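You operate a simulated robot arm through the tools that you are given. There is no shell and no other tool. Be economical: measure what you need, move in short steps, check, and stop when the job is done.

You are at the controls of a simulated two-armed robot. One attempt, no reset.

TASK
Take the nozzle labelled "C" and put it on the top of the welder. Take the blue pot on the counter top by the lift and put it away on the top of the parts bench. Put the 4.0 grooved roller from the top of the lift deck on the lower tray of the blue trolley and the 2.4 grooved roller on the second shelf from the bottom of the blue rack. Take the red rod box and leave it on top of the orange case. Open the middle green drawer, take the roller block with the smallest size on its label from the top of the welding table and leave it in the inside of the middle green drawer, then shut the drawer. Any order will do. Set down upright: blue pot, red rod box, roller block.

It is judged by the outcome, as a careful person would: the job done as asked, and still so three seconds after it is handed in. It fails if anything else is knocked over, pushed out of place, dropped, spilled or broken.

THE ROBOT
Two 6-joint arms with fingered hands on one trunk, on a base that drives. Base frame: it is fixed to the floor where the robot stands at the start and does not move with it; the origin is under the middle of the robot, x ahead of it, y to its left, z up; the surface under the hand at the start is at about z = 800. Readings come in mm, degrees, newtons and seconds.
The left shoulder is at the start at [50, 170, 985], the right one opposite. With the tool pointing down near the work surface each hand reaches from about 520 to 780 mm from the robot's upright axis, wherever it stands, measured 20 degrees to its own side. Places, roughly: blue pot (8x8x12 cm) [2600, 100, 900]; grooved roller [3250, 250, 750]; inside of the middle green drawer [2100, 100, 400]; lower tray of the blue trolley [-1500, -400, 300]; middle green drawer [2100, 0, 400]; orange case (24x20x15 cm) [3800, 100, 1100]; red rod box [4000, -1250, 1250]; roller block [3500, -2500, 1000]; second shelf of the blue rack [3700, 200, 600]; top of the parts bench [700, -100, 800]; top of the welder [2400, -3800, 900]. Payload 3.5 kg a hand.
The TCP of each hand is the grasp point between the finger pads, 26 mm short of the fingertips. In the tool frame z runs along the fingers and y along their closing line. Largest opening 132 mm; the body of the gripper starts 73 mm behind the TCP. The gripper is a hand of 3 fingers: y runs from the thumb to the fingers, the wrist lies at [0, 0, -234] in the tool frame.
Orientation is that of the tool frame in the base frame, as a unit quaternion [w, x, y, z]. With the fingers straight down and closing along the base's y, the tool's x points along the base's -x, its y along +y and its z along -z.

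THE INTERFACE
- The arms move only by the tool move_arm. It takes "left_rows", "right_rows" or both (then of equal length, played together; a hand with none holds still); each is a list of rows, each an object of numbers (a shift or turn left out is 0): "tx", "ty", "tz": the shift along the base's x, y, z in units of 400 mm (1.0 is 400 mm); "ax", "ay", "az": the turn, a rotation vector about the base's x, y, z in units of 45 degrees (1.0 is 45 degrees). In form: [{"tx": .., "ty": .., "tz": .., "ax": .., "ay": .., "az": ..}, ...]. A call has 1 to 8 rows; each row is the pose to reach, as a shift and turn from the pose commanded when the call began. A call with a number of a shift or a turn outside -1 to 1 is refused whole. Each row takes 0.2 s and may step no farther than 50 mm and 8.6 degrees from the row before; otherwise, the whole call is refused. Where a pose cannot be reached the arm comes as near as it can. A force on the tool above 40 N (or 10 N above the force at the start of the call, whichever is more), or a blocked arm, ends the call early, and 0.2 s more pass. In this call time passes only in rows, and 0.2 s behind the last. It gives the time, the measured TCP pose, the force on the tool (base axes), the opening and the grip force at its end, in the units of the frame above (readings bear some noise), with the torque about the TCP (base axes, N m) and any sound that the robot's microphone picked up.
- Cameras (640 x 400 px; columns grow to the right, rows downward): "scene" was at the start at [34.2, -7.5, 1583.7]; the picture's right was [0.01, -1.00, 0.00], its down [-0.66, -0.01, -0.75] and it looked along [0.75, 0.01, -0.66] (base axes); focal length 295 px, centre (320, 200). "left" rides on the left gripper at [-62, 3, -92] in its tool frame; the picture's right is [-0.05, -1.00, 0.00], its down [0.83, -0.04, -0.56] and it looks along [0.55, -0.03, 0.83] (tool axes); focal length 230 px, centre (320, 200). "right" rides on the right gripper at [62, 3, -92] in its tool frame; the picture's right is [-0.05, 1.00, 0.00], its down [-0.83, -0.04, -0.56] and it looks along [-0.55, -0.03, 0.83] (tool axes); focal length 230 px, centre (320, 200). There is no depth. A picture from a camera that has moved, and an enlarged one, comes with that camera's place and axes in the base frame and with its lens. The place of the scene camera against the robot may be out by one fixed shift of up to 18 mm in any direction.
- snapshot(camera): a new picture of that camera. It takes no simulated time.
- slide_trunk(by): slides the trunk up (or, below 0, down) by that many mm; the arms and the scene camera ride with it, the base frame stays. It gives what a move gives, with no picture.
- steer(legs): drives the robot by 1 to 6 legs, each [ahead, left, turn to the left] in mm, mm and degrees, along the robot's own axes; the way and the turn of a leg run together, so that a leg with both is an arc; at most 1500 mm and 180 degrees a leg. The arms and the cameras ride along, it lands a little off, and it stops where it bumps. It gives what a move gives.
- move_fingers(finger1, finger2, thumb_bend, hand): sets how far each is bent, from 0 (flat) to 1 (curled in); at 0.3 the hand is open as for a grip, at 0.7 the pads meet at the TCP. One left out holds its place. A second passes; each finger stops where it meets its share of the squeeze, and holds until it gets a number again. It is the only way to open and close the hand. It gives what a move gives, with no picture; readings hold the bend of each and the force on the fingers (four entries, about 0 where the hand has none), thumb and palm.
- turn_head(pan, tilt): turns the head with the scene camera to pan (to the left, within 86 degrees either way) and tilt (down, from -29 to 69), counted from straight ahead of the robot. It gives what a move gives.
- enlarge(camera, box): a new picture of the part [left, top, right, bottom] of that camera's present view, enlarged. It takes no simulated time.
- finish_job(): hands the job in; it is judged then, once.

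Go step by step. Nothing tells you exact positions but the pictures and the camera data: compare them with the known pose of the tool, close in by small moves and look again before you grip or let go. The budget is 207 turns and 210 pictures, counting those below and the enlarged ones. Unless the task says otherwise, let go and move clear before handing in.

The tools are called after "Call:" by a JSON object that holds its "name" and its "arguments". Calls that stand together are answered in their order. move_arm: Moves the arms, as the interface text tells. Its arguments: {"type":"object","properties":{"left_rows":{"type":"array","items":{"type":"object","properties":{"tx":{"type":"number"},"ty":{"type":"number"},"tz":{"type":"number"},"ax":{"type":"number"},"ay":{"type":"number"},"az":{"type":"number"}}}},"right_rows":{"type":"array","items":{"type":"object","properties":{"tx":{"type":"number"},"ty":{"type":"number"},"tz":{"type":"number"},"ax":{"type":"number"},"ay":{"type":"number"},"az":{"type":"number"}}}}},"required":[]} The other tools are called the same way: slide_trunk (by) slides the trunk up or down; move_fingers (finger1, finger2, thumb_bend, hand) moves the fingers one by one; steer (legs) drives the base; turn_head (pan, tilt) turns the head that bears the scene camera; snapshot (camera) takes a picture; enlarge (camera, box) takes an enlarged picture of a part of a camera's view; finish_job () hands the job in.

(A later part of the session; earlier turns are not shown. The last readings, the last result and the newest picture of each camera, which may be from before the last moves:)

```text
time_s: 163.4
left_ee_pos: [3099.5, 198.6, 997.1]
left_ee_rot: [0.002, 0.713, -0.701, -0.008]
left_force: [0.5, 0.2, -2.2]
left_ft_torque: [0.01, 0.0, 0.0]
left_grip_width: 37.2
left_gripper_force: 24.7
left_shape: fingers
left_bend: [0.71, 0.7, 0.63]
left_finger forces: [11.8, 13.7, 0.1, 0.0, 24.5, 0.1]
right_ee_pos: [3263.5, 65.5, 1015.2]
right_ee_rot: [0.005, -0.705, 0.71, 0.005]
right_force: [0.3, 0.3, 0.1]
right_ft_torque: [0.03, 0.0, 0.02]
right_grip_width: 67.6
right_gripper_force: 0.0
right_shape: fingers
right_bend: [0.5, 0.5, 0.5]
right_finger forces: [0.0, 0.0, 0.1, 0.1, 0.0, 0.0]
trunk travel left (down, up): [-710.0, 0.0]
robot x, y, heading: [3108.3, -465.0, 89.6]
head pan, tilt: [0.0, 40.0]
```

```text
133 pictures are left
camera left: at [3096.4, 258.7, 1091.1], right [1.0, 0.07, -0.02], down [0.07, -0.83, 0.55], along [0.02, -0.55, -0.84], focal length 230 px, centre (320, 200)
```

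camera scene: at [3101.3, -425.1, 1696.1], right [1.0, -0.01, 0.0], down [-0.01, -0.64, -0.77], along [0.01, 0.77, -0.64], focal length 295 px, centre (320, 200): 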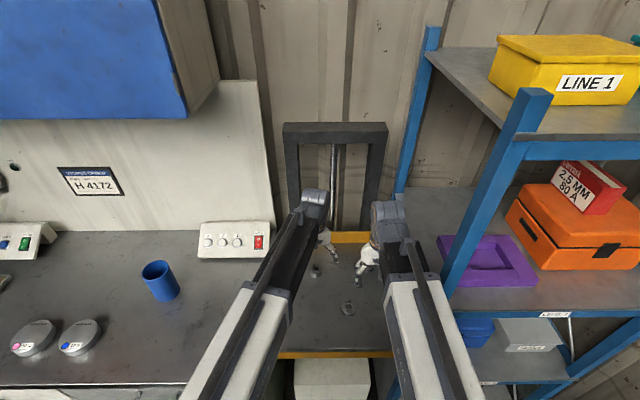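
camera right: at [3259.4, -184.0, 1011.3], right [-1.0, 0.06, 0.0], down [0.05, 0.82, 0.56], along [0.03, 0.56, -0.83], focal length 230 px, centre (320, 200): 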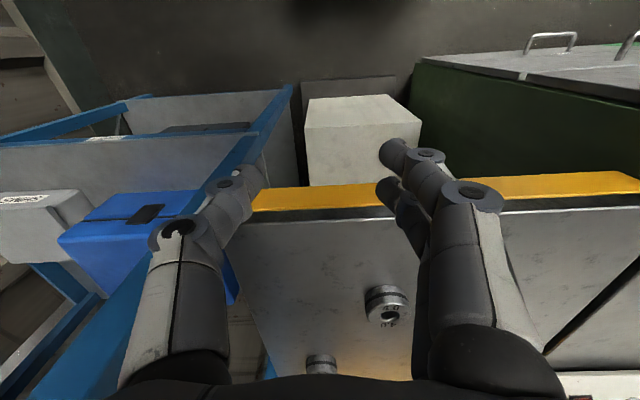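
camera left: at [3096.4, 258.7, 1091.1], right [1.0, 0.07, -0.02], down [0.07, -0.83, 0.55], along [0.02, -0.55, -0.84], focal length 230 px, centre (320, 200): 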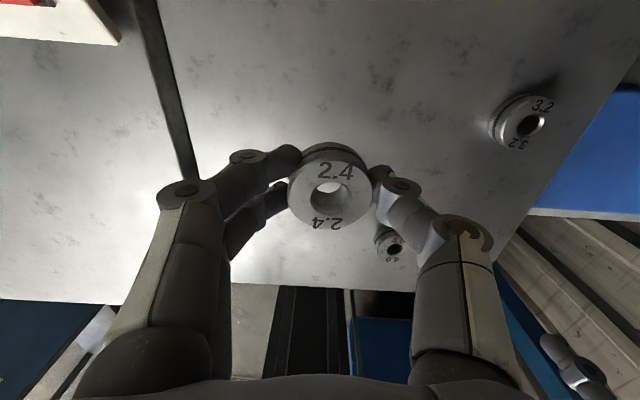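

2.4 is held. Backing off and going in front of the rack, then lowering the trunk to see the second shelf.

Call:
{"name": "steer", "arguments": {"legs": [[-330, 0, 0], [0, -500, 0]]}}

Call:
{"name": "slide_trunk", "arguments": {"by": -450}}

Call:
{"name": "turn_head", "arguments": {"pan": 0, "tilt": 30}}

Call:
{"name": "snapshot", "arguments": {"camera": "scene"}}

```text
time_s: 167.1
left_ee_pos: [3370.1, -128.7, 996.6]
left_ee_rot: [0.008, 0.724, -0.69, -0.011]
left_force: [-1.0, 0.4, -2.6]
left_ft_torque: [0.0, -0.01, 0.02]
left_grip_width: 37.4
left_gripper_force: 25.2
left_shape: fingers
left_bend: [0.71, 0.7, 0.63]
left_finger forces: [12.0, 13.8, 0.0, 0.1, 24.3, 0.0]
right_ee_pos: [3545.4, -261.2, 1016.0]
right_ee_rot: [0.005, -0.707, 0.707, 0.004]
right_force: [0.0, 0.3, -0.1]
right_ft_torque: [-0.02, -0.02, -0.02]
right_grip_width: 67.5
right_gripper_force: 0.1
right_shape: fingers
right_bend: [0.5, 0.5, 0.5]
right_finger forces: [0.1, 0.0, 0.0, 0.0, 0.0, 0.1]
trunk travel left (down, up): [-710.0, 0.0]
robot x, y, heading: [3397.4, -789.2, 89.7]
head pan, tilt: [0.0, 40.0]
stopped in leg 2: the force on the tool passed its limit at 64 N (the readings are from after the stop); the commanded pose is now the measured one
```

```text
refused: -450 is not a number from -400 to 400
```

```text
time_s: 167.8
left_ee_pos: [3369.8, -129.6, 996.0]
left_ee_rot: [0.008, 0.724, -0.689, -0.012]
left_force: [-0.5, -0.5, -1.7]
left_ft_torque: [0.04, 0.02, 0.0]
left_grip_width: 37.1
left_gripper_force: 25.3
left_shape: fingers
left_bend: [0.71, 0.7, 0.63]
left_finger forces: [11.9, 13.8, 0.0, 0.0, 24.4, 0.1]
right_ee_pos: [3544.9, -261.8, 1016.4]
right_ee_rot: [-0.004, 0.707, -0.707, -0.004]
right_force: [0.0, 0.2, 0.2]
right_ft_torque: [0.0, -0.01, 0.01]
right_grip_width: 67.4
right_gripper_force: 0.1
right_shape: fingers
right_bend: [0.5, 0.5, 0.5]
right_finger forces: [0.0, 0.0, 0.1, 0.0, 0.0, 0.0]
trunk travel left (down, up): [-710.0, 0.0]
robot x, y, heading: [3393.1, -789.6, 89.9]
head pan, tilt: [0.0, 30.0]
```

```text
132 pictures are left
camera scene: at [3385.7, -747.4, 1711.4], right [1.0, 0.0, 0.0], down [0.0, -0.5, -0.87], along [0.0, 0.87, -0.5], focal length 295 px, centre (320, 200)
```

scene: 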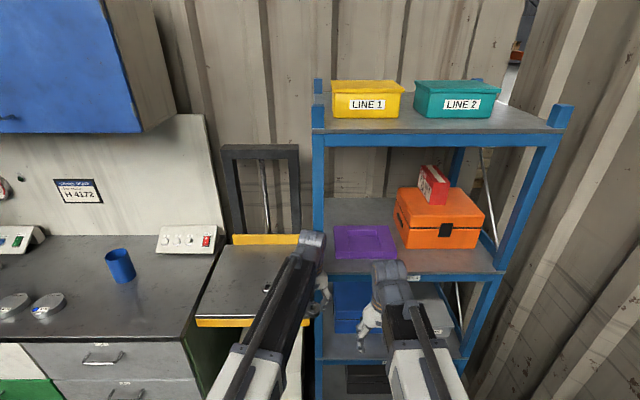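

The hand touched the rack post; nothing shifted. I'll clear it, back off more, and go right.

Call:
{"name": "steer", "arguments": {"legs": [[0, 50, 0], [-180, 0, 0], [0, -260, 0]]}}

Call:
{"name": "slide_trunk", "arguments": {"by": -400}}

Call:
{"name": "snapshot", "arguments": {"camera": "scene"}}

Call:
{"name": "snapshot", "arguments": {"camera": "left"}}

```text
time_s: 170.0
left_ee_pos: [3318.2, -301.6, 995.6]
left_ee_rot: [0.007, 0.726, -0.687, -0.012]
left_force: [0.4, -1.2, -1.9]
left_ft_torque: [-0.02, -0.02, -0.02]
left_grip_width: 37.4
left_gripper_force: 25.5
left_shape: fingers
left_bend: [0.71, 0.7, 0.63]
left_finger forces: [12.0, 13.8, 0.0, 0.1, 24.3, 0.0]
right_ee_pos: [3494.8, -433.9, 1015.4]
right_ee_rot: [-0.005, 0.708, -0.706, -0.003]
right_force: [0.2, 1.3, -0.9]
right_ft_torque: [0.03, 0.0, 0.0]
right_grip_width: 67.7
right_gripper_force: 0.0
right_shape: fingers
right_bend: [0.5, 0.5, 0.5]
right_finger forces: [0.0, 0.1, 0.0, 0.0, 0.1, 0.0]
trunk travel left (down, up): [-710.0, 0.0]
robot x, y, heading: [3346.5, -965.9, 90.1]
head pan, tilt: [0.0, 30.0]
stopped in leg 2: the robot was blocked; the commanded pose is now the measured one
```

```text
time_s: 173.8
left_ee_pos: [3318.9, -302.8, 596.2]
left_ee_rot: [0.008, 0.725, -0.689, -0.012]
left_force: [-1.0, 0.7, -2.0]
left_ft_torque: [-0.01, 0.03, 0.0]
left_grip_width: 37.2
left_gripper_force: 24.6
left_shape: fingers
left_bend: [0.71, 0.7, 0.63]
left_finger forces: [12.0, 13.8, 0.1, 0.0, 24.3, 0.1]
right_ee_pos: [3494.8, -432.6, 616.3]
right_ee_rot: [-0.005, 0.708, -0.706, -0.003]
right_force: [0.6, -0.3, -0.5]
right_ft_torque: [0.04, -0.01, 0.02]
right_grip_width: 67.4
right_gripper_force: 0.1
right_shape: fingers
right_bend: [0.5, 0.5, 0.5]
right_finger forces: [0.0, 0.1, 0.1, 0.0, 0.0, 0.1]
trunk travel left (down, up): [-310.0, 400.0]
robot x, y, heading: [3349.7, -962.2, 90.2]
head pan, tilt: [0.0, 30.0]
```

```text
131 pictures are left
camera scene: at [3336.1, -919.8, 1311.5], right [1.0, 0.0, 0.0], down [0.0, -0.5, -0.87], along [0.0, 0.87, -0.5], focal length 295 px, centre (320, 200)
```

scene: 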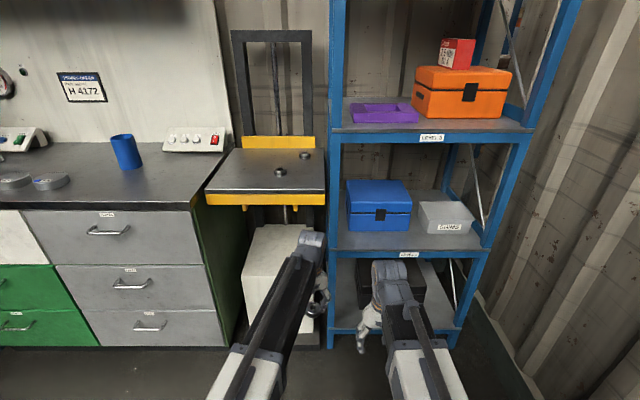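

```text
130 pictures are left
camera left: at [3313.6, -240.8, 690.6], right [0.99, 0.1, -0.03], down [0.1, -0.83, 0.55], along [0.03, -0.55, -0.84], focal length 230 px, centre (320, 200)
```

left: 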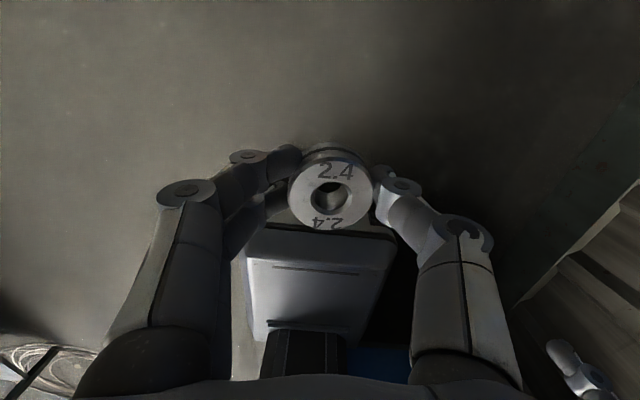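

Second shelf is at z≈630 with blue and grey boxes on it and a free strip in front. I'll raise a little, shift right and come up to the shelf.

Call:
{"name": "slide_trunk", "arguments": {"by": 130}}

Call:
{"name": "steer", "arguments": {"legs": [[60, 0, 0], [0, -365, 0]]}}

Call:
{"name": "snapshot", "arguments": {"camera": "left"}}

Call:
{"name": "snapshot", "arguments": {"camera": "scene"}}

```text
time_s: 175.4
left_ee_pos: [3318.2, -302.0, 726.4]
left_ee_rot: [0.008, 0.725, -0.688, -0.012]
left_force: [0.1, 0.2, -2.1]
left_ft_torque: [0.03, 0.01, -0.04]
left_grip_width: 37.2
left_gripper_force: 25.1
left_shape: fingers
left_bend: [0.71, 0.7, 0.63]
left_finger forces: [11.8, 13.8, 0.0, 0.0, 24.3, 0.0]
right_ee_pos: [3494.7, -433.2, 746.7]
right_ee_rot: [-0.005, 0.708, -0.706, -0.004]
right_force: [-0.3, 0.0, -0.4]
right_ft_torque: [-0.02, 0.02, 0.0]
right_grip_width: 67.4
right_gripper_force: 0.1
right_shape: fingers
right_bend: [0.5, 0.5, 0.5]
right_finger forces: [0.0, 0.1, 0.0, 0.0, 0.1, 0.0]
trunk travel left (down, up): [-440.0, 270.0]
robot x, y, heading: [3353.3, -959.3, 90.3]
head pan, tilt: [0.0, 30.0]
```

```text
time_s: 178.3
left_ee_pos: [3690.0, -240.2, 727.0]
left_ee_rot: [0.008, 0.725, -0.689, -0.012]
left_force: [-0.3, 0.2, -1.9]
left_ft_torque: [-0.02, 0.01, 0.02]
left_grip_width: 37.1
left_gripper_force: 24.7
left_shape: fingers
left_bend: [0.71, 0.7, 0.63]
left_finger forces: [11.9, 13.9, 0.0, 0.0, 24.2, 0.0]
right_ee_pos: [3867.3, -371.6, 745.9]
right_ee_rot: [-0.005, 0.708, -0.706, -0.004]
right_force: [0.4, 0.9, -0.2]
right_ft_torque: [0.01, 0.01, 0.02]
right_grip_width: 67.4
right_gripper_force: 0.1
right_shape: fingers
right_bend: [0.5, 0.5, 0.5]
right_finger forces: [0.0, 0.0, 0.0, 0.0, 0.1, 0.0]
trunk travel left (down, up): [-440.0, 270.0]
robot x, y, heading: [3715.7, -897.8, 90.1]
head pan, tilt: [0.0, 30.0]
```

```text
129 pictures are left
camera left: at [3686.6, -178.6, 820.6], right [0.99, 0.1, -0.03], down [0.1, -0.83, 0.55], along [0.03, -0.55, -0.84], focal length 230 px, centre (320, 200)
```

left: 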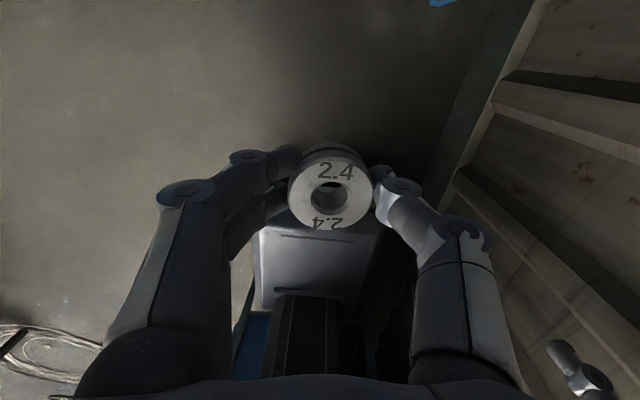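

```text
128 pictures are left
camera scene: at [3707.0, -857.7, 1441.4], right [1.0, 0.0, 0.0], down [0.0, -0.5, -0.87], along [0.0, 0.87, -0.5], focal length 295 px, centre (320, 200)
```

scene: 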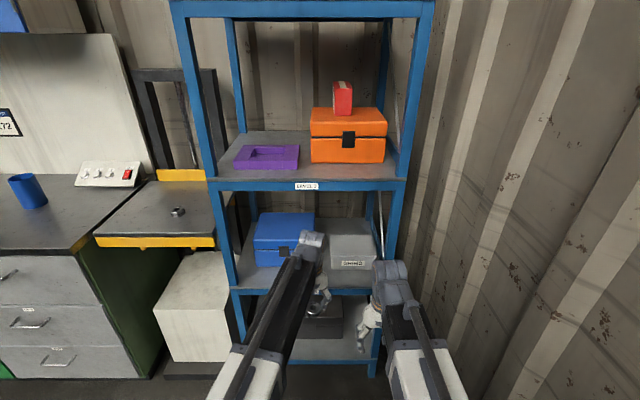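

Call:
{"name": "snapshot", "arguments": {"camera": "right"}}

Call:
{"name": "enlarge", "arguments": {"camera": "scene", "box": [220, 190, 420, 320]}}

```text
127 pictures are left
camera right: at [3862.6, -434.0, 838.1], right [-1.0, 0.05, 0.0], down [0.04, 0.82, 0.57], along [0.03, 0.56, -0.82], focal length 230 px, centre (320, 200)
```

right: 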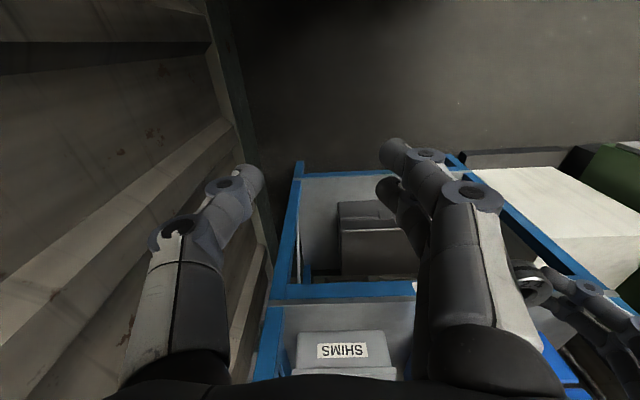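

```text
3.08 times, centred on (320, 255) of scene
camera zoom: at [3707.0, -857.7, 1441.4], right [1.0, 0.0, 0.0], down [0.0, -0.5, -0.87], along [0.0, 0.87, -0.5], focal length 908 px, centre (320, 31)
```

zoom: 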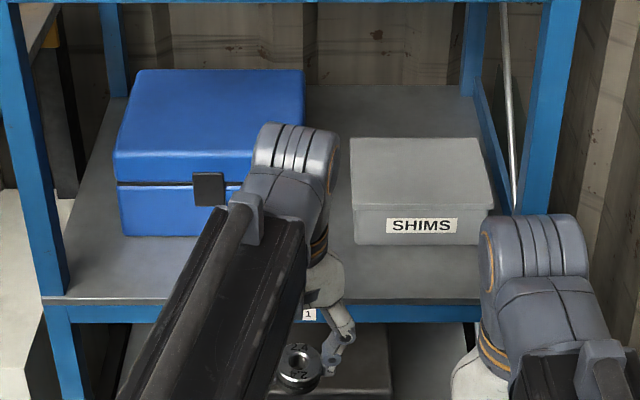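

There's a ~68 mm gap between the boxes near x≈3715. Bringing the roller over the front strip there.

Call:
{"name": "move_arm", "arguments": {"left_rows": [{"tx": 0.015, "ty": 0.12}, {"tx": 0.03, "ty": 0.24}, {"tx": 0.045, "ty": 0.36}, {"tx": 0.06, "ty": 0.48}]}}

Call:
{"name": "enlarge", "arguments": {"camera": "scene", "box": [220, 190, 420, 320]}}

Call:
{"name": "snapshot", "arguments": {"camera": "left"}}

Call:
{"name": "snapshot", "arguments": {"camera": "right"}}

```text
time_s: 179.3
left_ee_pos: [3695.8, -169.6, 729.9]
left_ee_rot: [0.008, 0.724, -0.69, -0.013]
left_force: [0.2, 1.1, -2.8]
left_ft_torque: [0.02, 0.04, -0.01]
left_grip_width: 37.5
left_gripper_force: 25.4
left_shape: fingers
left_bend: [0.71, 0.7, 0.63]
left_finger forces: [12.0, 13.8, 0.0, 0.0, 24.3, 0.0]
left hand out of reach, approached as far as the arm can: row 2, 3, 4
right_ee_pos: [3867.6, -371.3, 746.2]
right_ee_rot: [-0.004, 0.708, -0.706, -0.004]
right_force: [1.1, -0.2, -0.4]
right_ft_torque: [0.0, -0.01, 0.01]
right_grip_width: 67.4
right_gripper_force: 0.1
right_shape: fingers
right_bend: [0.5, 0.5, 0.5]
right_finger forces: [0.0, 0.0, 0.0, 0.0, 0.0, 0.0]
trunk travel left (down, up): [-440.0, 270.0]
robot x, y, heading: [3714.5, -901.3, 89.8]
head pan, tilt: [0.0, 30.0]
```

```text
3.08 times, centred on (320, 255) of scene
camera zoom: at [3707.1, -857.7, 1441.4], right [1.0, 0.0, 0.0], down [0.0, -0.5, -0.87], along [0.0, 0.87, -0.5], focal length 908 px, centre (320, 31)
```

zoom: 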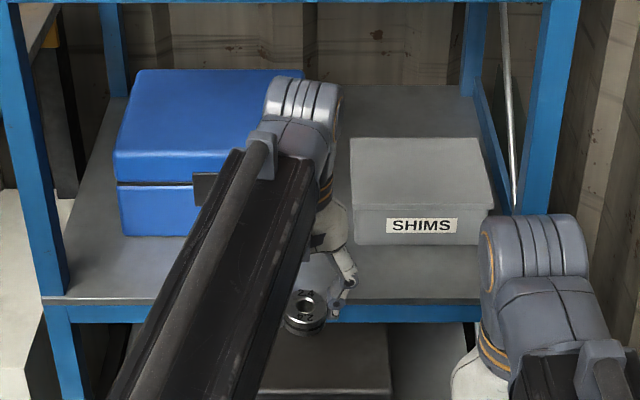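

```text
124 pictures are left
camera left: at [3691.9, -108.9, 822.4], right [0.99, 0.1, -0.03], down [0.1, -0.83, 0.55], along [0.03, -0.55, -0.84], focal length 230 px, centre (320, 200)
```

left: 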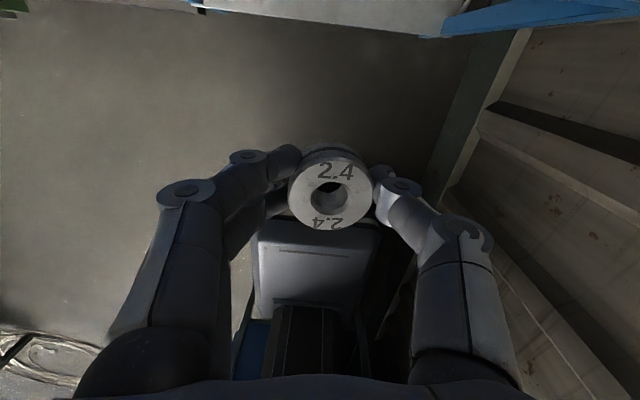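

```text
123 pictures are left
camera right: at [3862.7, -434.0, 838.1], right [-1.0, 0.05, 0.0], down [0.04, 0.82, 0.57], along [0.03, 0.56, -0.82], focal length 230 px, centre (320, 200)
```

right: 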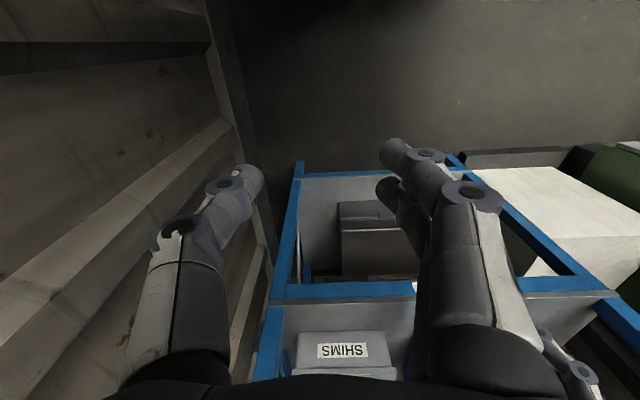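

Call:
{"name": "steer", "arguments": {"legs": [[135, -18, 0]]}}

Call:
{"name": "snapshot", "arguments": {"camera": "left"}}

Call:
{"name": "snapshot", "arguments": {"camera": "scene"}}

```text
time_s: 180.7
left_ee_pos: [3714.9, -29.9, 728.9]
left_ee_rot: [0.008, 0.724, -0.69, -0.013]
left_force: [-0.7, 0.3, -2.6]
left_ft_torque: [0.01, -0.02, 0.0]
left_grip_width: 37.1
left_gripper_force: 24.8
left_shape: fingers
left_bend: [0.71, 0.7, 0.63]
left_finger forces: [11.9, 13.9, 0.0, 0.0, 24.4, 0.1]
right_ee_pos: [3887.5, -230.6, 744.8]
right_ee_rot: [-0.005, 0.707, -0.707, -0.004]
right_force: [-0.1, 1.2, 0.5]
right_ft_torque: [0.0, -0.02, -0.02]
right_grip_width: 67.4
right_gripper_force: 0.0
right_shape: fingers
right_bend: [0.5, 0.5, 0.5]
right_finger forces: [0.1, 0.0, 0.0, 0.0, 0.1, 0.1]
trunk travel left (down, up): [-440.0, 270.0]
robot x, y, heading: [3733.4, -758.7, 89.8]
head pan, tilt: [0.0, 30.0]
```

```text
122 pictures are left
camera left: at [3711.2, 31.4, 822.4], right [0.99, 0.1, -0.03], down [0.1, -0.83, 0.55], along [0.03, -0.55, -0.84], focal length 230 px, centre (320, 200)
```

left: 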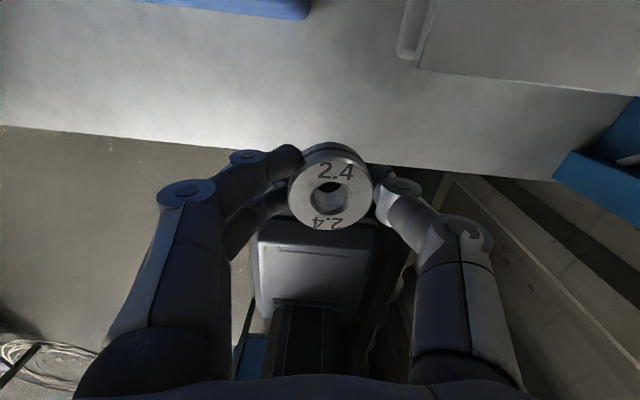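

```text
121 pictures are left
camera scene: at [3725.5, -717.4, 1441.4], right [1.0, 0.0, 0.0], down [0.0, -0.5, -0.87], along [0.0, 0.87, -0.5], focal length 295 px, centre (320, 200)
```

scene: 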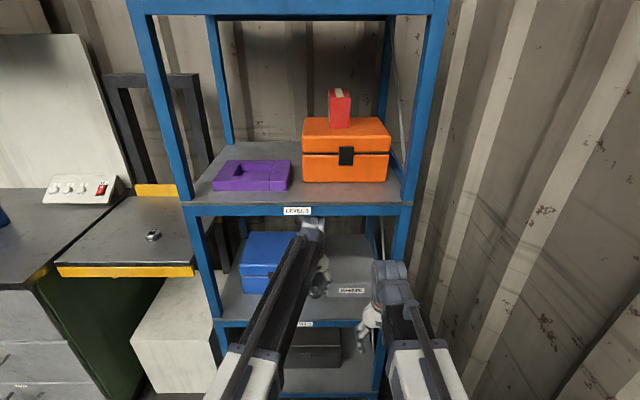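

Seen from the hand: shelf edge at y≈-45, box fronts at ~25–45. I'll move 28 mm further in and lower.

Call:
{"name": "steer", "arguments": {"legs": [[28, -10, 0]]}}

Call:
{"name": "move_arm", "arguments": {"left_rows": [{"tz": -0.08}, {"tz": -0.1}, {"tz": -0.115}, {"tz": -0.13}, {"tz": -0.145}, {"tz": -0.16}, {"tz": -0.175}, {"tz": -0.19}]}}

Call:
{"name": "snapshot", "arguments": {"camera": "left"}}

```text
time_s: 181.5
left_ee_pos: [3725.2, -0.9, 728.8]
left_ee_rot: [0.008, 0.724, -0.689, -0.013]
left_force: [-1.1, -0.2, -2.2]
left_ft_torque: [0.0, -0.01, 0.0]
left_grip_width: 37.4
left_gripper_force: 25.0
left_shape: fingers
left_bend: [0.71, 0.7, 0.63]
left_finger forces: [12.0, 13.9, 0.0, 0.0, 24.3, 0.1]
right_ee_pos: [3896.0, -202.7, 746.1]
right_ee_rot: [-0.005, 0.707, -0.707, -0.004]
right_force: [0.8, 0.1, -0.5]
right_ft_torque: [0.02, 0.01, -0.02]
right_grip_width: 67.7
right_gripper_force: 0.2
right_shape: fingers
right_bend: [0.5, 0.5, 0.5]
right_finger forces: [0.0, 0.0, 0.0, 0.1, 0.0, 0.0]
trunk travel left (down, up): [-440.0, 270.0]
robot x, y, heading: [3744.9, -730.5, 89.8]
head pan, tilt: [0.0, 30.0]
```

```text
time_s: 183.3
left_ee_pos: [3727.4, -3.0, 653.7]
left_ee_rot: [0.006, 0.724, -0.69, -0.014]
left_force: [0.0, -0.4, -2.1]
left_ft_torque: [0.02, -0.03, -0.02]
left_grip_width: 37.1
left_gripper_force: 25.1
left_shape: fingers
left_bend: [0.71, 0.7, 0.63]
left_finger forces: [12.0, 13.9, 0.0, 0.0, 24.2, 0.0]
right_ee_pos: [3896.4, -203.7, 746.2]
right_ee_rot: [-0.004, 0.707, -0.707, -0.004]
right_force: [-0.1, 0.7, 0.5]
right_ft_torque: [-0.01, 0.03, 0.02]
right_grip_width: 67.5
right_gripper_force: 0.0
right_shape: fingers
right_bend: [0.5, 0.5, 0.5]
right_finger forces: [0.0, 0.0, 0.0, 0.1, 0.1, 0.0]
trunk travel left (down, up): [-440.0, 270.0]
robot x, y, heading: [3743.9, -729.5, 89.9]
head pan, tilt: [0.0, 30.0]
```

```text
120 pictures are left
camera left: at [3722.4, 56.4, 746.6], right [0.99, 0.1, -0.03], down [0.1, -0.83, 0.55], along [0.03, -0.55, -0.84], focal length 230 px, centre (320, 200)
```

left: 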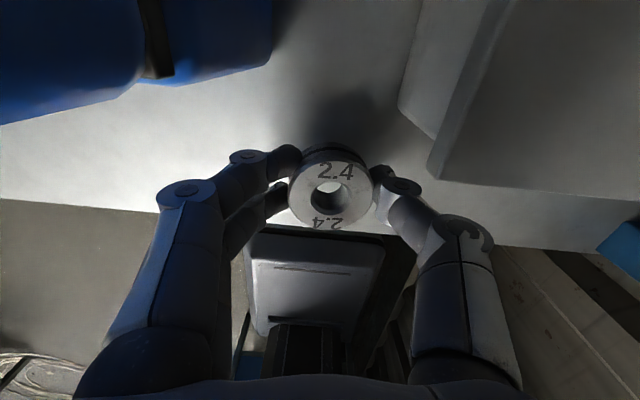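

Call:
{"name": "move_arm", "arguments": {"left_rows": [{"tz": -0.012}, {"tz": -0.024}, {"tz": -0.036}, {"tz": -0.048}, {"tz": -0.06}, {"tz": -0.072}, {"tz": -0.084}, {"tz": -0.096}]}}

Call:
{"name": "snapshot", "arguments": {"camera": "left"}}

```text
time_s: 184.4
left_ee_pos: [3727.4, -4.0, 641.0]
left_ee_rot: [0.0, 0.723, -0.69, -0.015]
left_force: [-1.1, -2.7, 18.2]
left_ft_torque: [-0.16, -0.73, -0.17]
left_grip_width: 37.2
left_gripper_force: 36.8
left_shape: fingers
left_bend: [0.71, 0.7, 0.65]
left_finger forces: [13.1, 14.8, 0.0, 0.0, 46.3, 0.0]
left hand out of reach, approached as far as the arm can: row 3, 4, 5
right_ee_pos: [3897.1, -202.9, 746.2]
right_ee_rot: [0.005, -0.707, 0.707, 0.004]
right_force: [-0.3, 0.9, 0.4]
right_ft_torque: [0.0, 0.04, 0.0]
right_grip_width: 67.7
right_gripper_force: 0.0
right_shape: fingers
right_bend: [0.5, 0.5, 0.5]
right_finger forces: [0.0, 0.0, 0.1, 0.1, 0.0, 0.0]
trunk travel left (down, up): [-440.0, 270.0]
robot x, y, heading: [3747.7, -732.5, 90.0]
head pan, tilt: [0.0, 30.0]
stopped in row 5 (left hand): the force on the tool passed its limit at 45 N (the readings are from after the stop); the commanded pose is now the measured one
```

```text
119 pictures are left
camera left: at [3723.0, 55.0, 735.7], right [0.99, 0.1, -0.02], down [0.1, -0.84, 0.54], along [0.04, -0.53, -0.84], focal length 230 px, centre (320, 200)
```

left: 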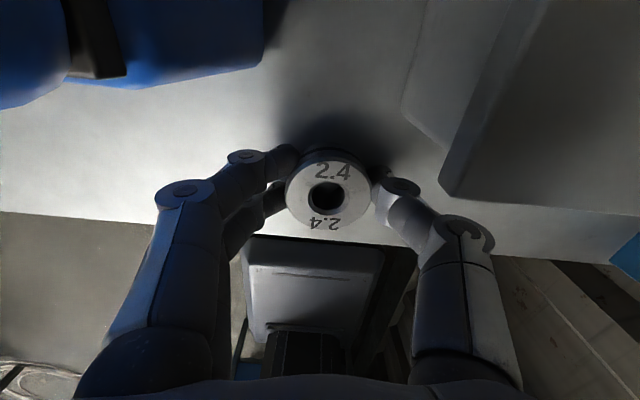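

Contact at 641. Easing 3 mm up, opening gently, and lifting.

Call:
{"name": "move_arm", "arguments": {"left_rows": [{"tz": 0.008}]}}

Call:
{"name": "move_fingers", "arguments": {"hand": "left", "finger1": 0.55, "finger2": 0.55, "thumb_bend": 0.5}}

Call:
{"name": "move_arm", "arguments": {"left_rows": [{"tz": 0.05}, {"tz": 0.12}, {"tz": 0.2}]}}

Call:
{"name": "snapshot", "arguments": {"camera": "left"}}

```text
time_s: 184.8
left_ee_pos: [3726.5, -3.9, 641.2]
left_ee_rot: [0.001, 0.724, -0.689, -0.015]
left_force: [0.2, -0.7, 6.8]
left_ft_torque: [-0.06, -0.32, -0.01]
left_grip_width: 37.0
left_gripper_force: 30.3
left_shape: fingers
left_bend: [0.71, 0.7, 0.65]
left_finger forces: [12.3, 14.1, 0.0, 0.0, 33.5, 0.0]
right_ee_pos: [3896.3, -203.8, 745.8]
right_ee_rot: [-0.005, 0.707, -0.707, -0.004]
right_force: [0.2, 0.4, -0.6]
right_ft_torque: [-0.02, 0.01, 0.0]
right_grip_width: 67.4
right_gripper_force: 0.0
right_shape: fingers
right_bend: [0.5, 0.5, 0.5]
right_finger forces: [0.1, 0.1, 0.1, 0.0, 0.0, 0.0]
trunk travel left (down, up): [-440.0, 270.0]
robot x, y, heading: [3746.4, -730.8, 90.1]
head pan, tilt: [0.0, 30.0]
```

```text
time_s: 185.8
left_ee_pos: [3726.7, -4.6, 643.5]
left_ee_rot: [0.001, 0.724, -0.69, -0.015]
left_force: [-4.3, -0.8, 23.1]
left_ft_torque: [-0.1, -0.64, -0.03]
left_grip_width: 51.4
left_gripper_force: 11.5
left_shape: fingers
left_bend: [0.55, 0.55, 0.54]
left_finger forces: [0.0, 0.0, 0.0, 0.0, 22.4, 0.0]
right_ee_pos: [3895.4, -204.0, 747.6]
right_ee_rot: [-0.005, 0.707, -0.707, -0.005]
right_force: [0.7, -0.2, -0.6]
right_ft_torque: [0.02, 0.0, 0.01]
right_grip_width: 67.2
right_gripper_force: 0.1
right_shape: fingers
right_bend: [0.5, 0.5, 0.5]
right_finger forces: [0.1, 0.1, 0.0, 0.0, 0.0, 0.0]
trunk travel left (down, up): [-440.0, 270.0]
robot x, y, heading: [3747.2, -729.9, 90.0]
head pan, tilt: [0.0, 30.0]
```

```text
time_s: 186.6
left_ee_pos: [3726.7, -4.3, 720.9]
left_ee_rot: [0.002, 0.724, -0.69, -0.015]
left_force: [-0.4, -0.1, 0.1]
left_ft_torque: [0.04, -0.01, -0.02]
left_grip_width: 59.0
left_gripper_force: 0.0
left_shape: fingers
left_bend: [0.55, 0.55, 0.5]
left_finger forces: [0.0, 0.0, 0.0, 0.0, 0.0, 0.0]
right_ee_pos: [3896.2, -203.0, 746.3]
right_ee_rot: [-0.005, 0.707, -0.707, -0.003]
right_force: [0.2, -0.3, 0.5]
right_ft_torque: [0.01, -0.01, 0.03]
right_grip_width: 67.3
right_gripper_force: 0.0
right_shape: fingers
right_bend: [0.5, 0.5, 0.5]
right_finger forces: [0.0, 0.0, 0.0, 0.1, 0.0, 0.0]
trunk travel left (down, up): [-440.0, 270.0]
robot x, y, heading: [3746.8, -730.5, 90.0]
head pan, tilt: [0.0, 30.0]
```

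```text
118 pictures are left
camera left: at [3722.3, 56.5, 815.7], right [0.99, 0.1, -0.02], down [0.1, -0.84, 0.54], along [0.04, -0.54, -0.84], focal length 230 px, centre (320, 200)
```

left: 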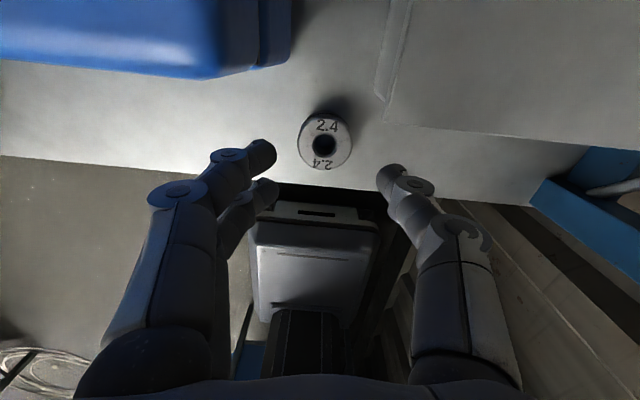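

2.4 roller is on the second shelf. Next I return to straighten the blue rod box I had nudged: raise everything, turn around clear of objects, and go back to the corner.

Call:
{"name": "steer", "arguments": {"legs": [[-150, 0, 0]]}}

Call:
{"name": "slide_trunk", "arguments": {"by": 270}}

Call:
{"name": "move_arm", "arguments": {"left_rows": [{"tz": 0.12}, {"tz": 0.24}, {"tz": 0.36}, {"tz": 0.46}], "right_rows": [{"tz": 0.12}, {"tz": 0.24}, {"tz": 0.36}, {"tz": 0.46}]}}

Call:
{"name": "snapshot", "arguments": {"camera": "scene"}}

```text
time_s: 188.0
left_ee_pos: [3723.4, -151.4, 721.6]
left_ee_rot: [0.001, 0.726, -0.688, -0.014]
left_force: [0.4, 0.9, -0.4]
left_ft_torque: [0.0, 0.03, 0.0]
left_grip_width: 58.8
left_gripper_force: 0.1
left_shape: fingers
left_bend: [0.55, 0.55, 0.5]
left_finger forces: [0.0, 0.0, 0.0, 0.0, 0.0, 0.0]
right_ee_pos: [3893.5, -350.1, 746.3]
right_ee_rot: [-0.004, 0.708, -0.706, -0.004]
right_force: [-0.3, 0.3, -0.7]
right_ft_torque: [0.02, 0.01, 0.05]
right_grip_width: 67.6
right_gripper_force: 0.0
right_shape: fingers
right_bend: [0.5, 0.5, 0.5]
right_finger forces: [0.0, 0.0, 0.1, 0.0, 0.0, 0.1]
trunk travel left (down, up): [-440.0, 270.0]
robot x, y, heading: [3745.4, -879.8, 89.9]
head pan, tilt: [0.0, 30.0]
```

```text
time_s: 190.7
left_ee_pos: [3722.9, -152.1, 991.2]
left_ee_rot: [0.002, 0.725, -0.689, -0.015]
left_force: [-0.6, 0.1, 0.1]
left_ft_torque: [0.0, 0.0, -0.02]
left_grip_width: 58.8
left_gripper_force: 0.2
left_shape: fingers
left_bend: [0.55, 0.55, 0.5]
left_finger forces: [0.0, 0.0, 0.0, 0.0, 0.1, 0.1]
right_ee_pos: [3893.8, -351.1, 1016.0]
right_ee_rot: [-0.005, 0.709, -0.705, -0.004]
right_force: [0.4, 0.4, 0.1]
right_ft_torque: [-0.02, -0.01, 0.0]
right_grip_width: 67.4
right_gripper_force: 0.0
right_shape: fingers
right_bend: [0.5, 0.5, 0.5]
right_finger forces: [0.1, 0.1, 0.1, 0.0, 0.0, 0.1]
trunk travel left (down, up): [-710.0, 0.0]
robot x, y, heading: [3745.3, -875.4, 90.4]
head pan, tilt: [0.0, 30.0]
```

```text
time_s: 191.7
left_ee_pos: [3719.6, -171.0, 1172.0]
left_ee_rot: [0.002, 0.725, -0.688, -0.015]
left_force: [-0.3, 1.4, 0.7]
left_ft_torque: [0.0, -0.01, 0.0]
left_grip_width: 58.7
left_gripper_force: 0.1
left_shape: fingers
left_bend: [0.55, 0.55, 0.5]
left_finger forces: [0.1, 0.0, 0.0, 0.1, 0.1, 0.0]
left hand out of reach, approached as far as the arm can: row 3, 4
right_ee_pos: [3895.6, -352.8, 1201.1]
right_ee_rot: [-0.005, 0.709, -0.705, -0.004]
right_force: [-0.3, 1.1, 0.0]
right_ft_torque: [0.0, -0.01, 0.0]
right_grip_width: 67.5
right_gripper_force: 0.0
right_shape: fingers
right_bend: [0.5, 0.5, 0.5]
right_finger forces: [0.1, 0.0, 0.1, 0.0, 0.1, 0.0]
trunk travel left (down, up): [-710.0, 0.0]
robot x, y, heading: [3746.0, -878.8, 90.3]
head pan, tilt: [0.0, 30.0]
```

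```text
117 pictures are left
camera scene: at [3735.6, -837.6, 1711.4], right [1.0, 0.0, 0.0], down [0.0, -0.5, -0.87], along [0.0, 0.87, -0.5], focal length 295 px, centre (320, 200)
```

scene: 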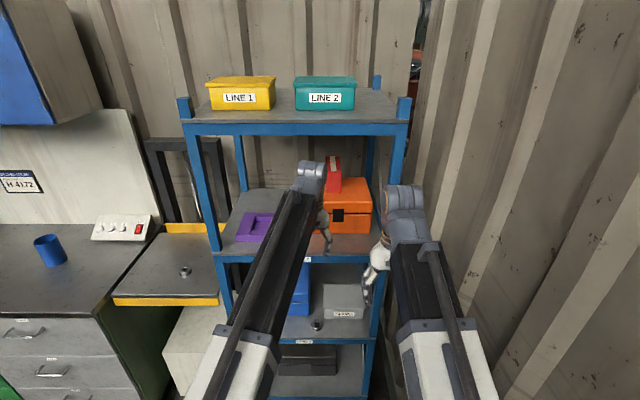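

Call:
{"name": "steer", "arguments": {"legs": [[0, 850, 0], [0, 0, 178], [0, 680, 0]]}}

Call:
{"name": "turn_head", "arguments": {"pan": 40, "tilt": 30}}

Call:
{"name": "snapshot", "arguments": {"camera": "scene"}}

```text
time_s: 206.7
left_ee_pos: [3549.1, -1637.2, 1172.4]
left_ee_rot: [0.014, 0.714, 0.7, 0.0]
left_force: [-0.4, 0.0, 0.3]
left_ft_torque: [0.0, -0.01, 0.02]
left_grip_width: 58.5
left_gripper_force: 0.2
left_shape: fingers
left_bend: [0.55, 0.55, 0.5]
left_finger forces: [0.1, 0.0, 0.0, 0.0, 0.0, 0.0]
right_ee_pos: [3386.2, -1442.1, 1200.2]
right_ee_rot: [0.004, 0.73, 0.683, -0.005]
right_force: [-1.0, -0.6, -0.4]
right_ft_torque: [0.0, 0.01, -0.01]
right_grip_width: 67.7
right_gripper_force: 0.1
right_shape: fingers
right_bend: [0.5, 0.5, 0.5]
right_finger forces: [0.0, 0.1, 0.0, 0.0, 0.0, 0.0]
trunk travel left (down, up): [-710.0, 0.0]
robot x, y, heading: [3572.4, -929.0, -93.9]
head pan, tilt: [0.0, 30.0]
```

```text
time_s: 207.8
left_ee_pos: [3549.4, -1637.2, 1172.0]
left_ee_rot: [0.015, 0.714, 0.7, 0.001]
left_force: [-1.4, -0.6, -0.2]
left_ft_torque: [-0.03, 0.04, 0.01]
left_grip_width: 58.7
left_gripper_force: 0.0
left_shape: fingers
left_bend: [0.55, 0.55, 0.5]
left_finger forces: [0.0, 0.0, 0.0, 0.1, 0.0, 0.1]
right_ee_pos: [3386.3, -1443.1, 1200.8]
right_ee_rot: [0.004, 0.731, 0.682, -0.005]
right_force: [0.3, -0.2, -0.6]
right_ft_torque: [-0.03, 0.02, -0.02]
right_grip_width: 67.7
right_gripper_force: 0.1
right_shape: fingers
right_bend: [0.5, 0.5, 0.5]
right_finger forces: [0.1, 0.0, 0.1, 0.1, 0.0, 0.0]
trunk travel left (down, up): [-710.0, 0.0]
robot x, y, heading: [3568.6, -929.9, -93.7]
head pan, tilt: [40.0, 30.0]
```

```text
116 pictures are left
camera scene: at [3619.9, -970.2, 1711.5], right [-0.81, -0.59, 0.0], down [-0.29, 0.4, -0.87], along [0.51, -0.7, -0.5], focal length 295 px, centre (320, 200)
```

scene: 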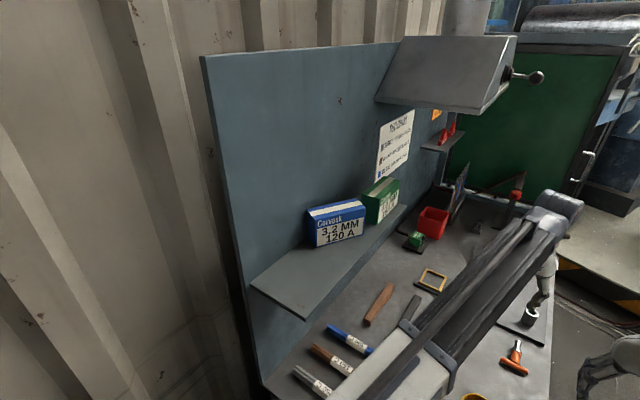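

Call:
{"name": "enlarge", "arguments": {"camera": "scene", "box": [240, 150, 420, 330]}}

```text
2.22 times, centred on (330, 240) of scene
camera zoom: at [3619.9, -970.2, 1711.5], right [-0.81, -0.59, 0.0], down [-0.29, 0.4, -0.87], along [0.51, -0.7, -0.5], focal length 656 px, centre (298, 111)
```

zoom: 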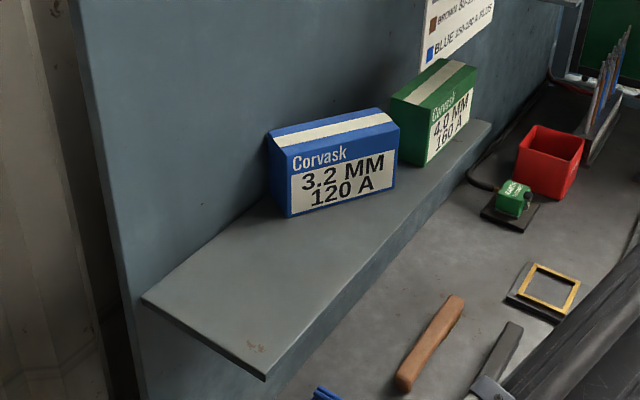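

Access to the blue box's near end is clear. I'll close the left fingers, yaw and pitch the hand, and use the fingertips on the box's top to draw its near end back into line.

Call:
{"name": "move_fingers", "arguments": {"hand": "left", "finger1": 0.68, "finger2": 0.68, "thumb_bend": 0.68}}

Call:
{"name": "move_arm", "arguments": {"left_rows": [{"az": 0.15, "tx": 0.05, "ty": 0.09}, {"az": 0.3, "tx": 0.1, "ty": 0.18}, {"az": 0.45, "tx": 0.15, "ty": 0.27}, {"az": 0.6, "tx": 0.2, "ty": 0.36}, {"az": 0.75, "tx": 0.25, "ty": 0.45}]}}

Call:
{"name": "move_arm", "arguments": {"left_rows": [{"ax": -0.124, "ay": -0.071, "tx": 0.03, "tz": 0.07}, {"ax": -0.249, "ay": -0.143, "tx": 0.06, "tz": 0.14}, {"ax": -0.373, "ay": -0.214, "tx": 0.09, "tz": 0.21}, {"ax": -0.497, "ay": -0.286, "tx": 0.12, "tz": 0.28}, {"ax": -0.62, "ay": -0.357, "tx": 0.15, "tz": 0.35}, {"ax": -0.746, "ay": -0.43, "tx": 0.18, "tz": 0.42}, {"ax": -0.87, "ay": -0.5, "tx": 0.21, "tz": 0.5}]}}

Call:
{"name": "snapshot", "arguments": {"camera": "scene"}}

Call:
{"name": "snapshot", "arguments": {"camera": "left"}}

```text
time_s: 208.8
left_ee_pos: [3548.8, -1636.9, 1171.5]
left_ee_rot: [0.015, 0.714, 0.7, 0.001]
left_force: [0.2, -0.4, 0.4]
left_ft_torque: [0.0, -0.02, 0.0]
left_grip_width: 11.5
left_gripper_force: 0.0
left_shape: fingers
left_bend: [0.68, 0.68, 0.68]
left_finger forces: [0.0, 0.1, 0.1, 0.0, 0.0, 0.0]
right_ee_pos: [3386.0, -1443.4, 1201.2]
right_ee_rot: [0.004, 0.731, 0.682, -0.005]
right_force: [-0.1, 0.3, -0.3]
right_ft_torque: [-0.02, -0.02, 0.0]
right_grip_width: 67.6
right_gripper_force: 0.0
right_shape: fingers
right_bend: [0.5, 0.5, 0.5]
right_finger forces: [0.1, 0.0, 0.0, 0.0, 0.0, 0.0]
trunk travel left (down, up): [-710.0, 0.0]
robot x, y, heading: [3574.2, -928.9, -94.3]
head pan, tilt: [40.0, 30.0]
```

```text
time_s: 210.0
left_ee_pos: [3646.7, -1459.6, 1171.2]
left_ee_rot: [0.014, 0.479, 0.878, 0.004]
left_force: [-0.8, -0.3, -0.5]
left_ft_torque: [-0.01, -0.01, 0.0]
left_grip_width: 11.1
left_gripper_force: 0.1
left_shape: fingers
left_bend: [0.68, 0.68, 0.68]
left_finger forces: [0.0, 0.0, 0.0, 0.0, 0.0, 0.0]
right_ee_pos: [3386.5, -1442.5, 1200.3]
right_ee_rot: [0.004, 0.731, 0.683, -0.005]
right_force: [-0.4, -0.3, -0.4]
right_ft_torque: [-0.02, 0.02, 0.0]
right_grip_width: 67.6
right_gripper_force: 0.1
right_shape: fingers
right_bend: [0.5, 0.5, 0.5]
right_finger forces: [0.0, 0.0, 0.0, 0.0, 0.0, 0.1]
trunk travel left (down, up): [-710.0, 0.0]
robot x, y, heading: [3575.5, -928.9, -94.0]
head pan, tilt: [40.0, 30.0]
```

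```text
time_s: 211.6
left_ee_pos: [3733.4, -1454.4, 1372.0]
left_ee_rot: [0.341, 0.437, 0.809, -0.197]
left_force: [-0.5, -0.4, 0.7]
left_ft_torque: [-0.04, -0.01, -0.02]
left_grip_width: 11.3
left_gripper_force: 0.1
left_shape: fingers
left_bend: [0.68, 0.68, 0.68]
left_finger forces: [0.1, 0.1, 0.0, 0.0, 0.1, 0.1]
right_ee_pos: [3385.6, -1442.6, 1200.1]
right_ee_rot: [0.003, 0.73, 0.683, -0.006]
right_force: [-0.3, 0.4, 0.8]
right_ft_torque: [0.02, 0.03, 0.0]
right_grip_width: 67.6
right_gripper_force: 0.0
right_shape: fingers
right_bend: [0.5, 0.5, 0.5]
right_finger forces: [0.1, 0.0, 0.1, 0.0, 0.0, 0.0]
trunk travel left (down, up): [-710.0, 0.0]
robot x, y, heading: [3574.2, -927.4, -94.0]
head pan, tilt: [40.0, 30.0]
```

```text
114 pictures are left
camera scene: at [3620.0, -969.9, 1711.4], right [-0.81, -0.59, 0.0], down [-0.29, 0.4, -0.87], along [0.51, -0.7, -0.5], focal length 295 px, centre (320, 200)
```

scene: 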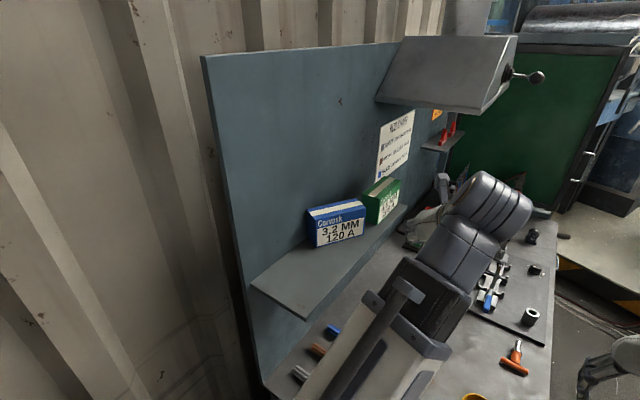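

```text
113 pictures are left
camera left: at [3724.2, -1431.7, 1481.0], right [-0.82, -0.57, 0.06], down [-0.57, 0.79, -0.22], along [0.08, -0.21, -0.97], focal length 230 px, centre (320, 200)
```

left: 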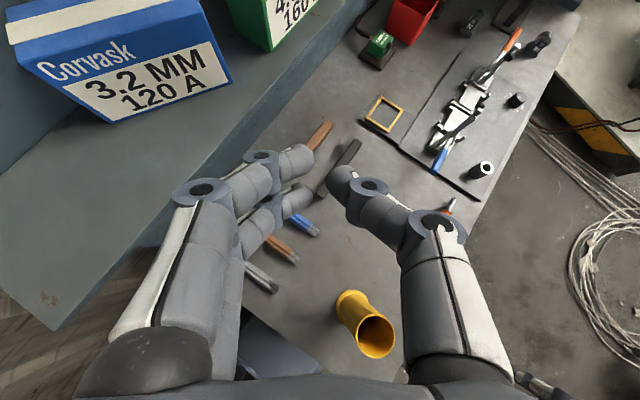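

Call:
{"name": "move_arm", "arguments": {"left_rows": [{"tx": 0.11, "ty": 0.01, "tz": 0.03}, {"tx": 0.22, "ty": 0.02, "tz": 0.04}, {"tx": 0.33, "ty": 0.03, "tz": 0.04}, {"tx": 0.44, "ty": 0.04, "tz": 0.04}, {"tx": 0.56, "ty": 0.05, "tz": 0.04}]}}

Call:
{"name": "snapshot", "arguments": {"camera": "left"}}

Call:
{"name": "enlarge", "arguments": {"camera": "scene", "box": [240, 150, 420, 330]}}

```text
time_s: 212.8
left_ee_pos: [3957.4, -1431.5, 1384.7]
left_ee_rot: [0.341, 0.437, 0.809, -0.195]
left_force: [0.7, 1.1, 0.8]
left_ft_torque: [0.02, 0.0, -0.03]
left_grip_width: 11.2
left_gripper_force: 0.2
left_shape: fingers
left_bend: [0.68, 0.68, 0.68]
left_finger forces: [0.1, 0.0, 0.1, 0.0, 0.1, 0.0]
right_ee_pos: [3386.1, -1443.4, 1200.4]
right_ee_rot: [0.003, 0.73, 0.683, -0.005]
right_force: [0.3, 0.1, -0.3]
right_ft_torque: [0.0, 0.02, 0.0]
right_grip_width: 67.9
right_gripper_force: 0.1
right_shape: fingers
right_bend: [0.5, 0.5, 0.5]
right_finger forces: [0.0, 0.0, 0.0, 0.1, 0.1, 0.1]
trunk travel left (down, up): [-710.0, 0.0]
robot x, y, heading: [3575.8, -925.9, -94.0]
head pan, tilt: [40.0, 30.0]
```

```text
112 pictures are left
camera left: at [3948.4, -1409.5, 1494.5], right [-0.82, -0.57, 0.06], down [-0.57, 0.8, -0.22], along [0.08, -0.21, -0.97], focal length 230 px, centre (320, 200)
```

left: 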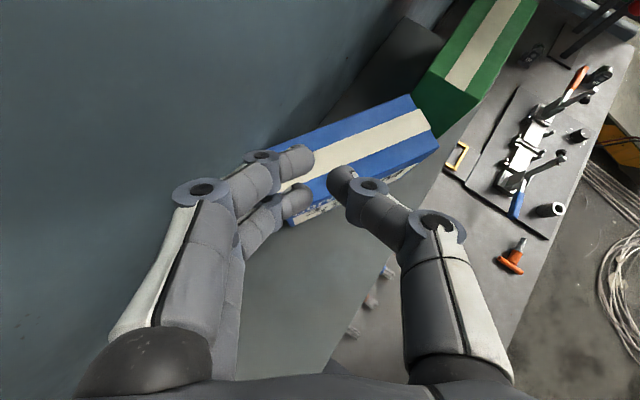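

```text
2.22 times, centred on (330, 240) of scene
camera zoom: at [3620.7, -970.1, 1711.4], right [-0.81, -0.59, 0.0], down [-0.29, 0.4, -0.87], along [0.51, -0.7, -0.5], focal length 656 px, centre (298, 111)
```

zoom: 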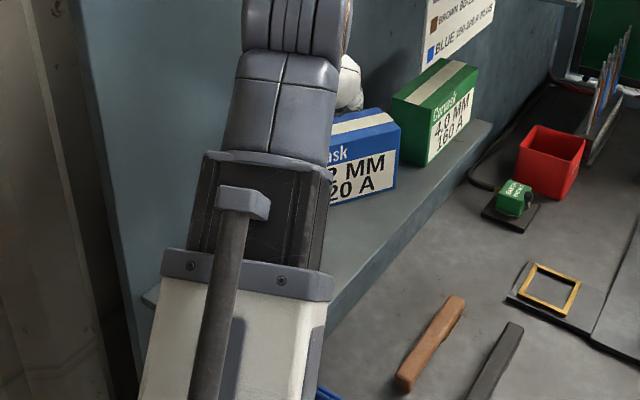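

The fingertips are over the near third of the box's top. Pressing down gently.

Call:
{"name": "move_arm", "arguments": {"left_rows": [{"tz": -0.05}, {"tz": -0.07}, {"tz": -0.08}, {"tz": -0.09}, {"tz": -0.1}, {"tz": -0.11}, {"tz": -0.12}, {"tz": -0.13}]}}

Call:
{"name": "snapshot", "arguments": {"camera": "left"}}

```text
time_s: 214.1
left_ee_pos: [3960.4, -1435.5, 1353.4]
left_ee_rot: [0.349, 0.434, 0.807, -0.198]
left_force: [4.8, -0.1, 26.9]
left_ft_torque: [-0.07, -0.35, 0.07]
left_grip_width: 11.1
left_gripper_force: 13.5
left_shape: fingers
left_bend: [0.68, 0.73, 0.68]
left_finger forces: [0.1, 27.0, 0.0, 0.0, 0.0, 0.1]
right_ee_pos: [3384.5, -1442.2, 1201.2]
right_ee_rot: [0.003, 0.731, 0.683, -0.005]
right_force: [0.3, -0.2, -1.0]
right_ft_torque: [0.04, -0.04, -0.01]
right_grip_width: 67.5
right_gripper_force: 0.0
right_shape: fingers
right_bend: [0.5, 0.5, 0.5]
right_finger forces: [0.0, 0.1, 0.0, 0.1, 0.0, 0.0]
trunk travel left (down, up): [-710.0, 0.0]
robot x, y, heading: [3573.7, -933.9, -94.0]
head pan, tilt: [40.0, 30.0]
stopped in row 6 (left hand): the force on the tool passed its limit at 42 N (the readings are from after the stop); the commanded pose is now the measured one
```

```text
110 pictures are left
camera left: at [3950.0, -1411.5, 1461.9], right [-0.82, -0.57, 0.05], down [-0.57, 0.79, -0.23], along [0.09, -0.22, -0.97], focal length 230 px, centre (320, 200)
```

left: 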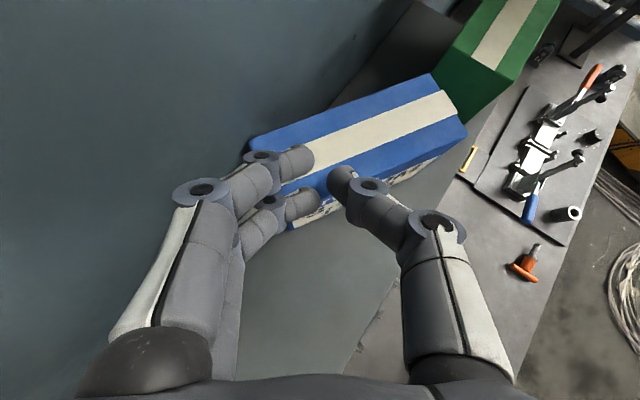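

Call:
{"name": "move_arm", "arguments": {"left_rows": [{"tx": -0.03}, {"tx": -0.06}, {"tx": -0.09}, {"tx": -0.12}]}}

Call:
{"name": "snapshot", "arguments": {"camera": "left"}}

```text
time_s: 215.1
left_ee_pos: [3911.9, -1437.7, 1349.0]
left_ee_rot: [0.343, 0.436, 0.809, -0.195]
left_force: [0.4, 0.4, 0.2]
left_ft_torque: [0.0, -0.01, 0.01]
left_grip_width: 11.3
left_gripper_force: 0.0
left_shape: fingers
left_bend: [0.68, 0.68, 0.68]
left_finger forces: [0.1, 0.0, 0.1, 0.0, 0.1, 0.1]
right_ee_pos: [3386.3, -1444.0, 1200.4]
right_ee_rot: [0.004, 0.731, 0.683, -0.005]
right_force: [-0.3, 0.4, 0.6]
right_ft_torque: [-0.02, -0.02, -0.02]
right_grip_width: 67.5
right_gripper_force: 0.1
right_shape: fingers
right_bend: [0.5, 0.5, 0.5]
right_finger forces: [0.0, 0.0, 0.0, 0.0, 0.0, 0.0]
trunk travel left (down, up): [-710.0, 0.0]
robot x, y, heading: [3573.1, -928.6, -94.0]
head pan, tilt: [40.0, 30.0]
```

```text
109 pictures are left
camera left: at [3901.5, -1413.5, 1458.1], right [-0.82, -0.57, 0.05], down [-0.57, 0.79, -0.22], along [0.08, -0.21, -0.97], focal length 230 px, centre (320, 200)
```

left: 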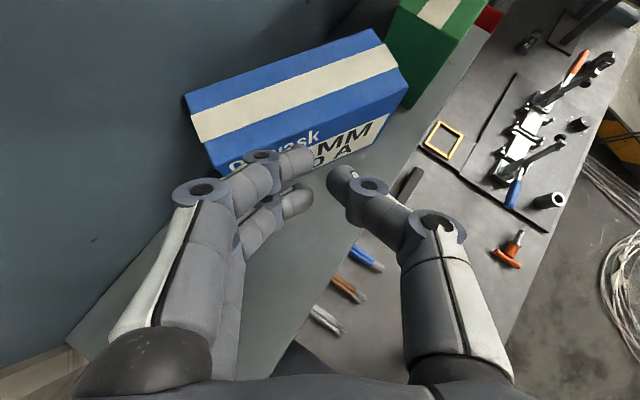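

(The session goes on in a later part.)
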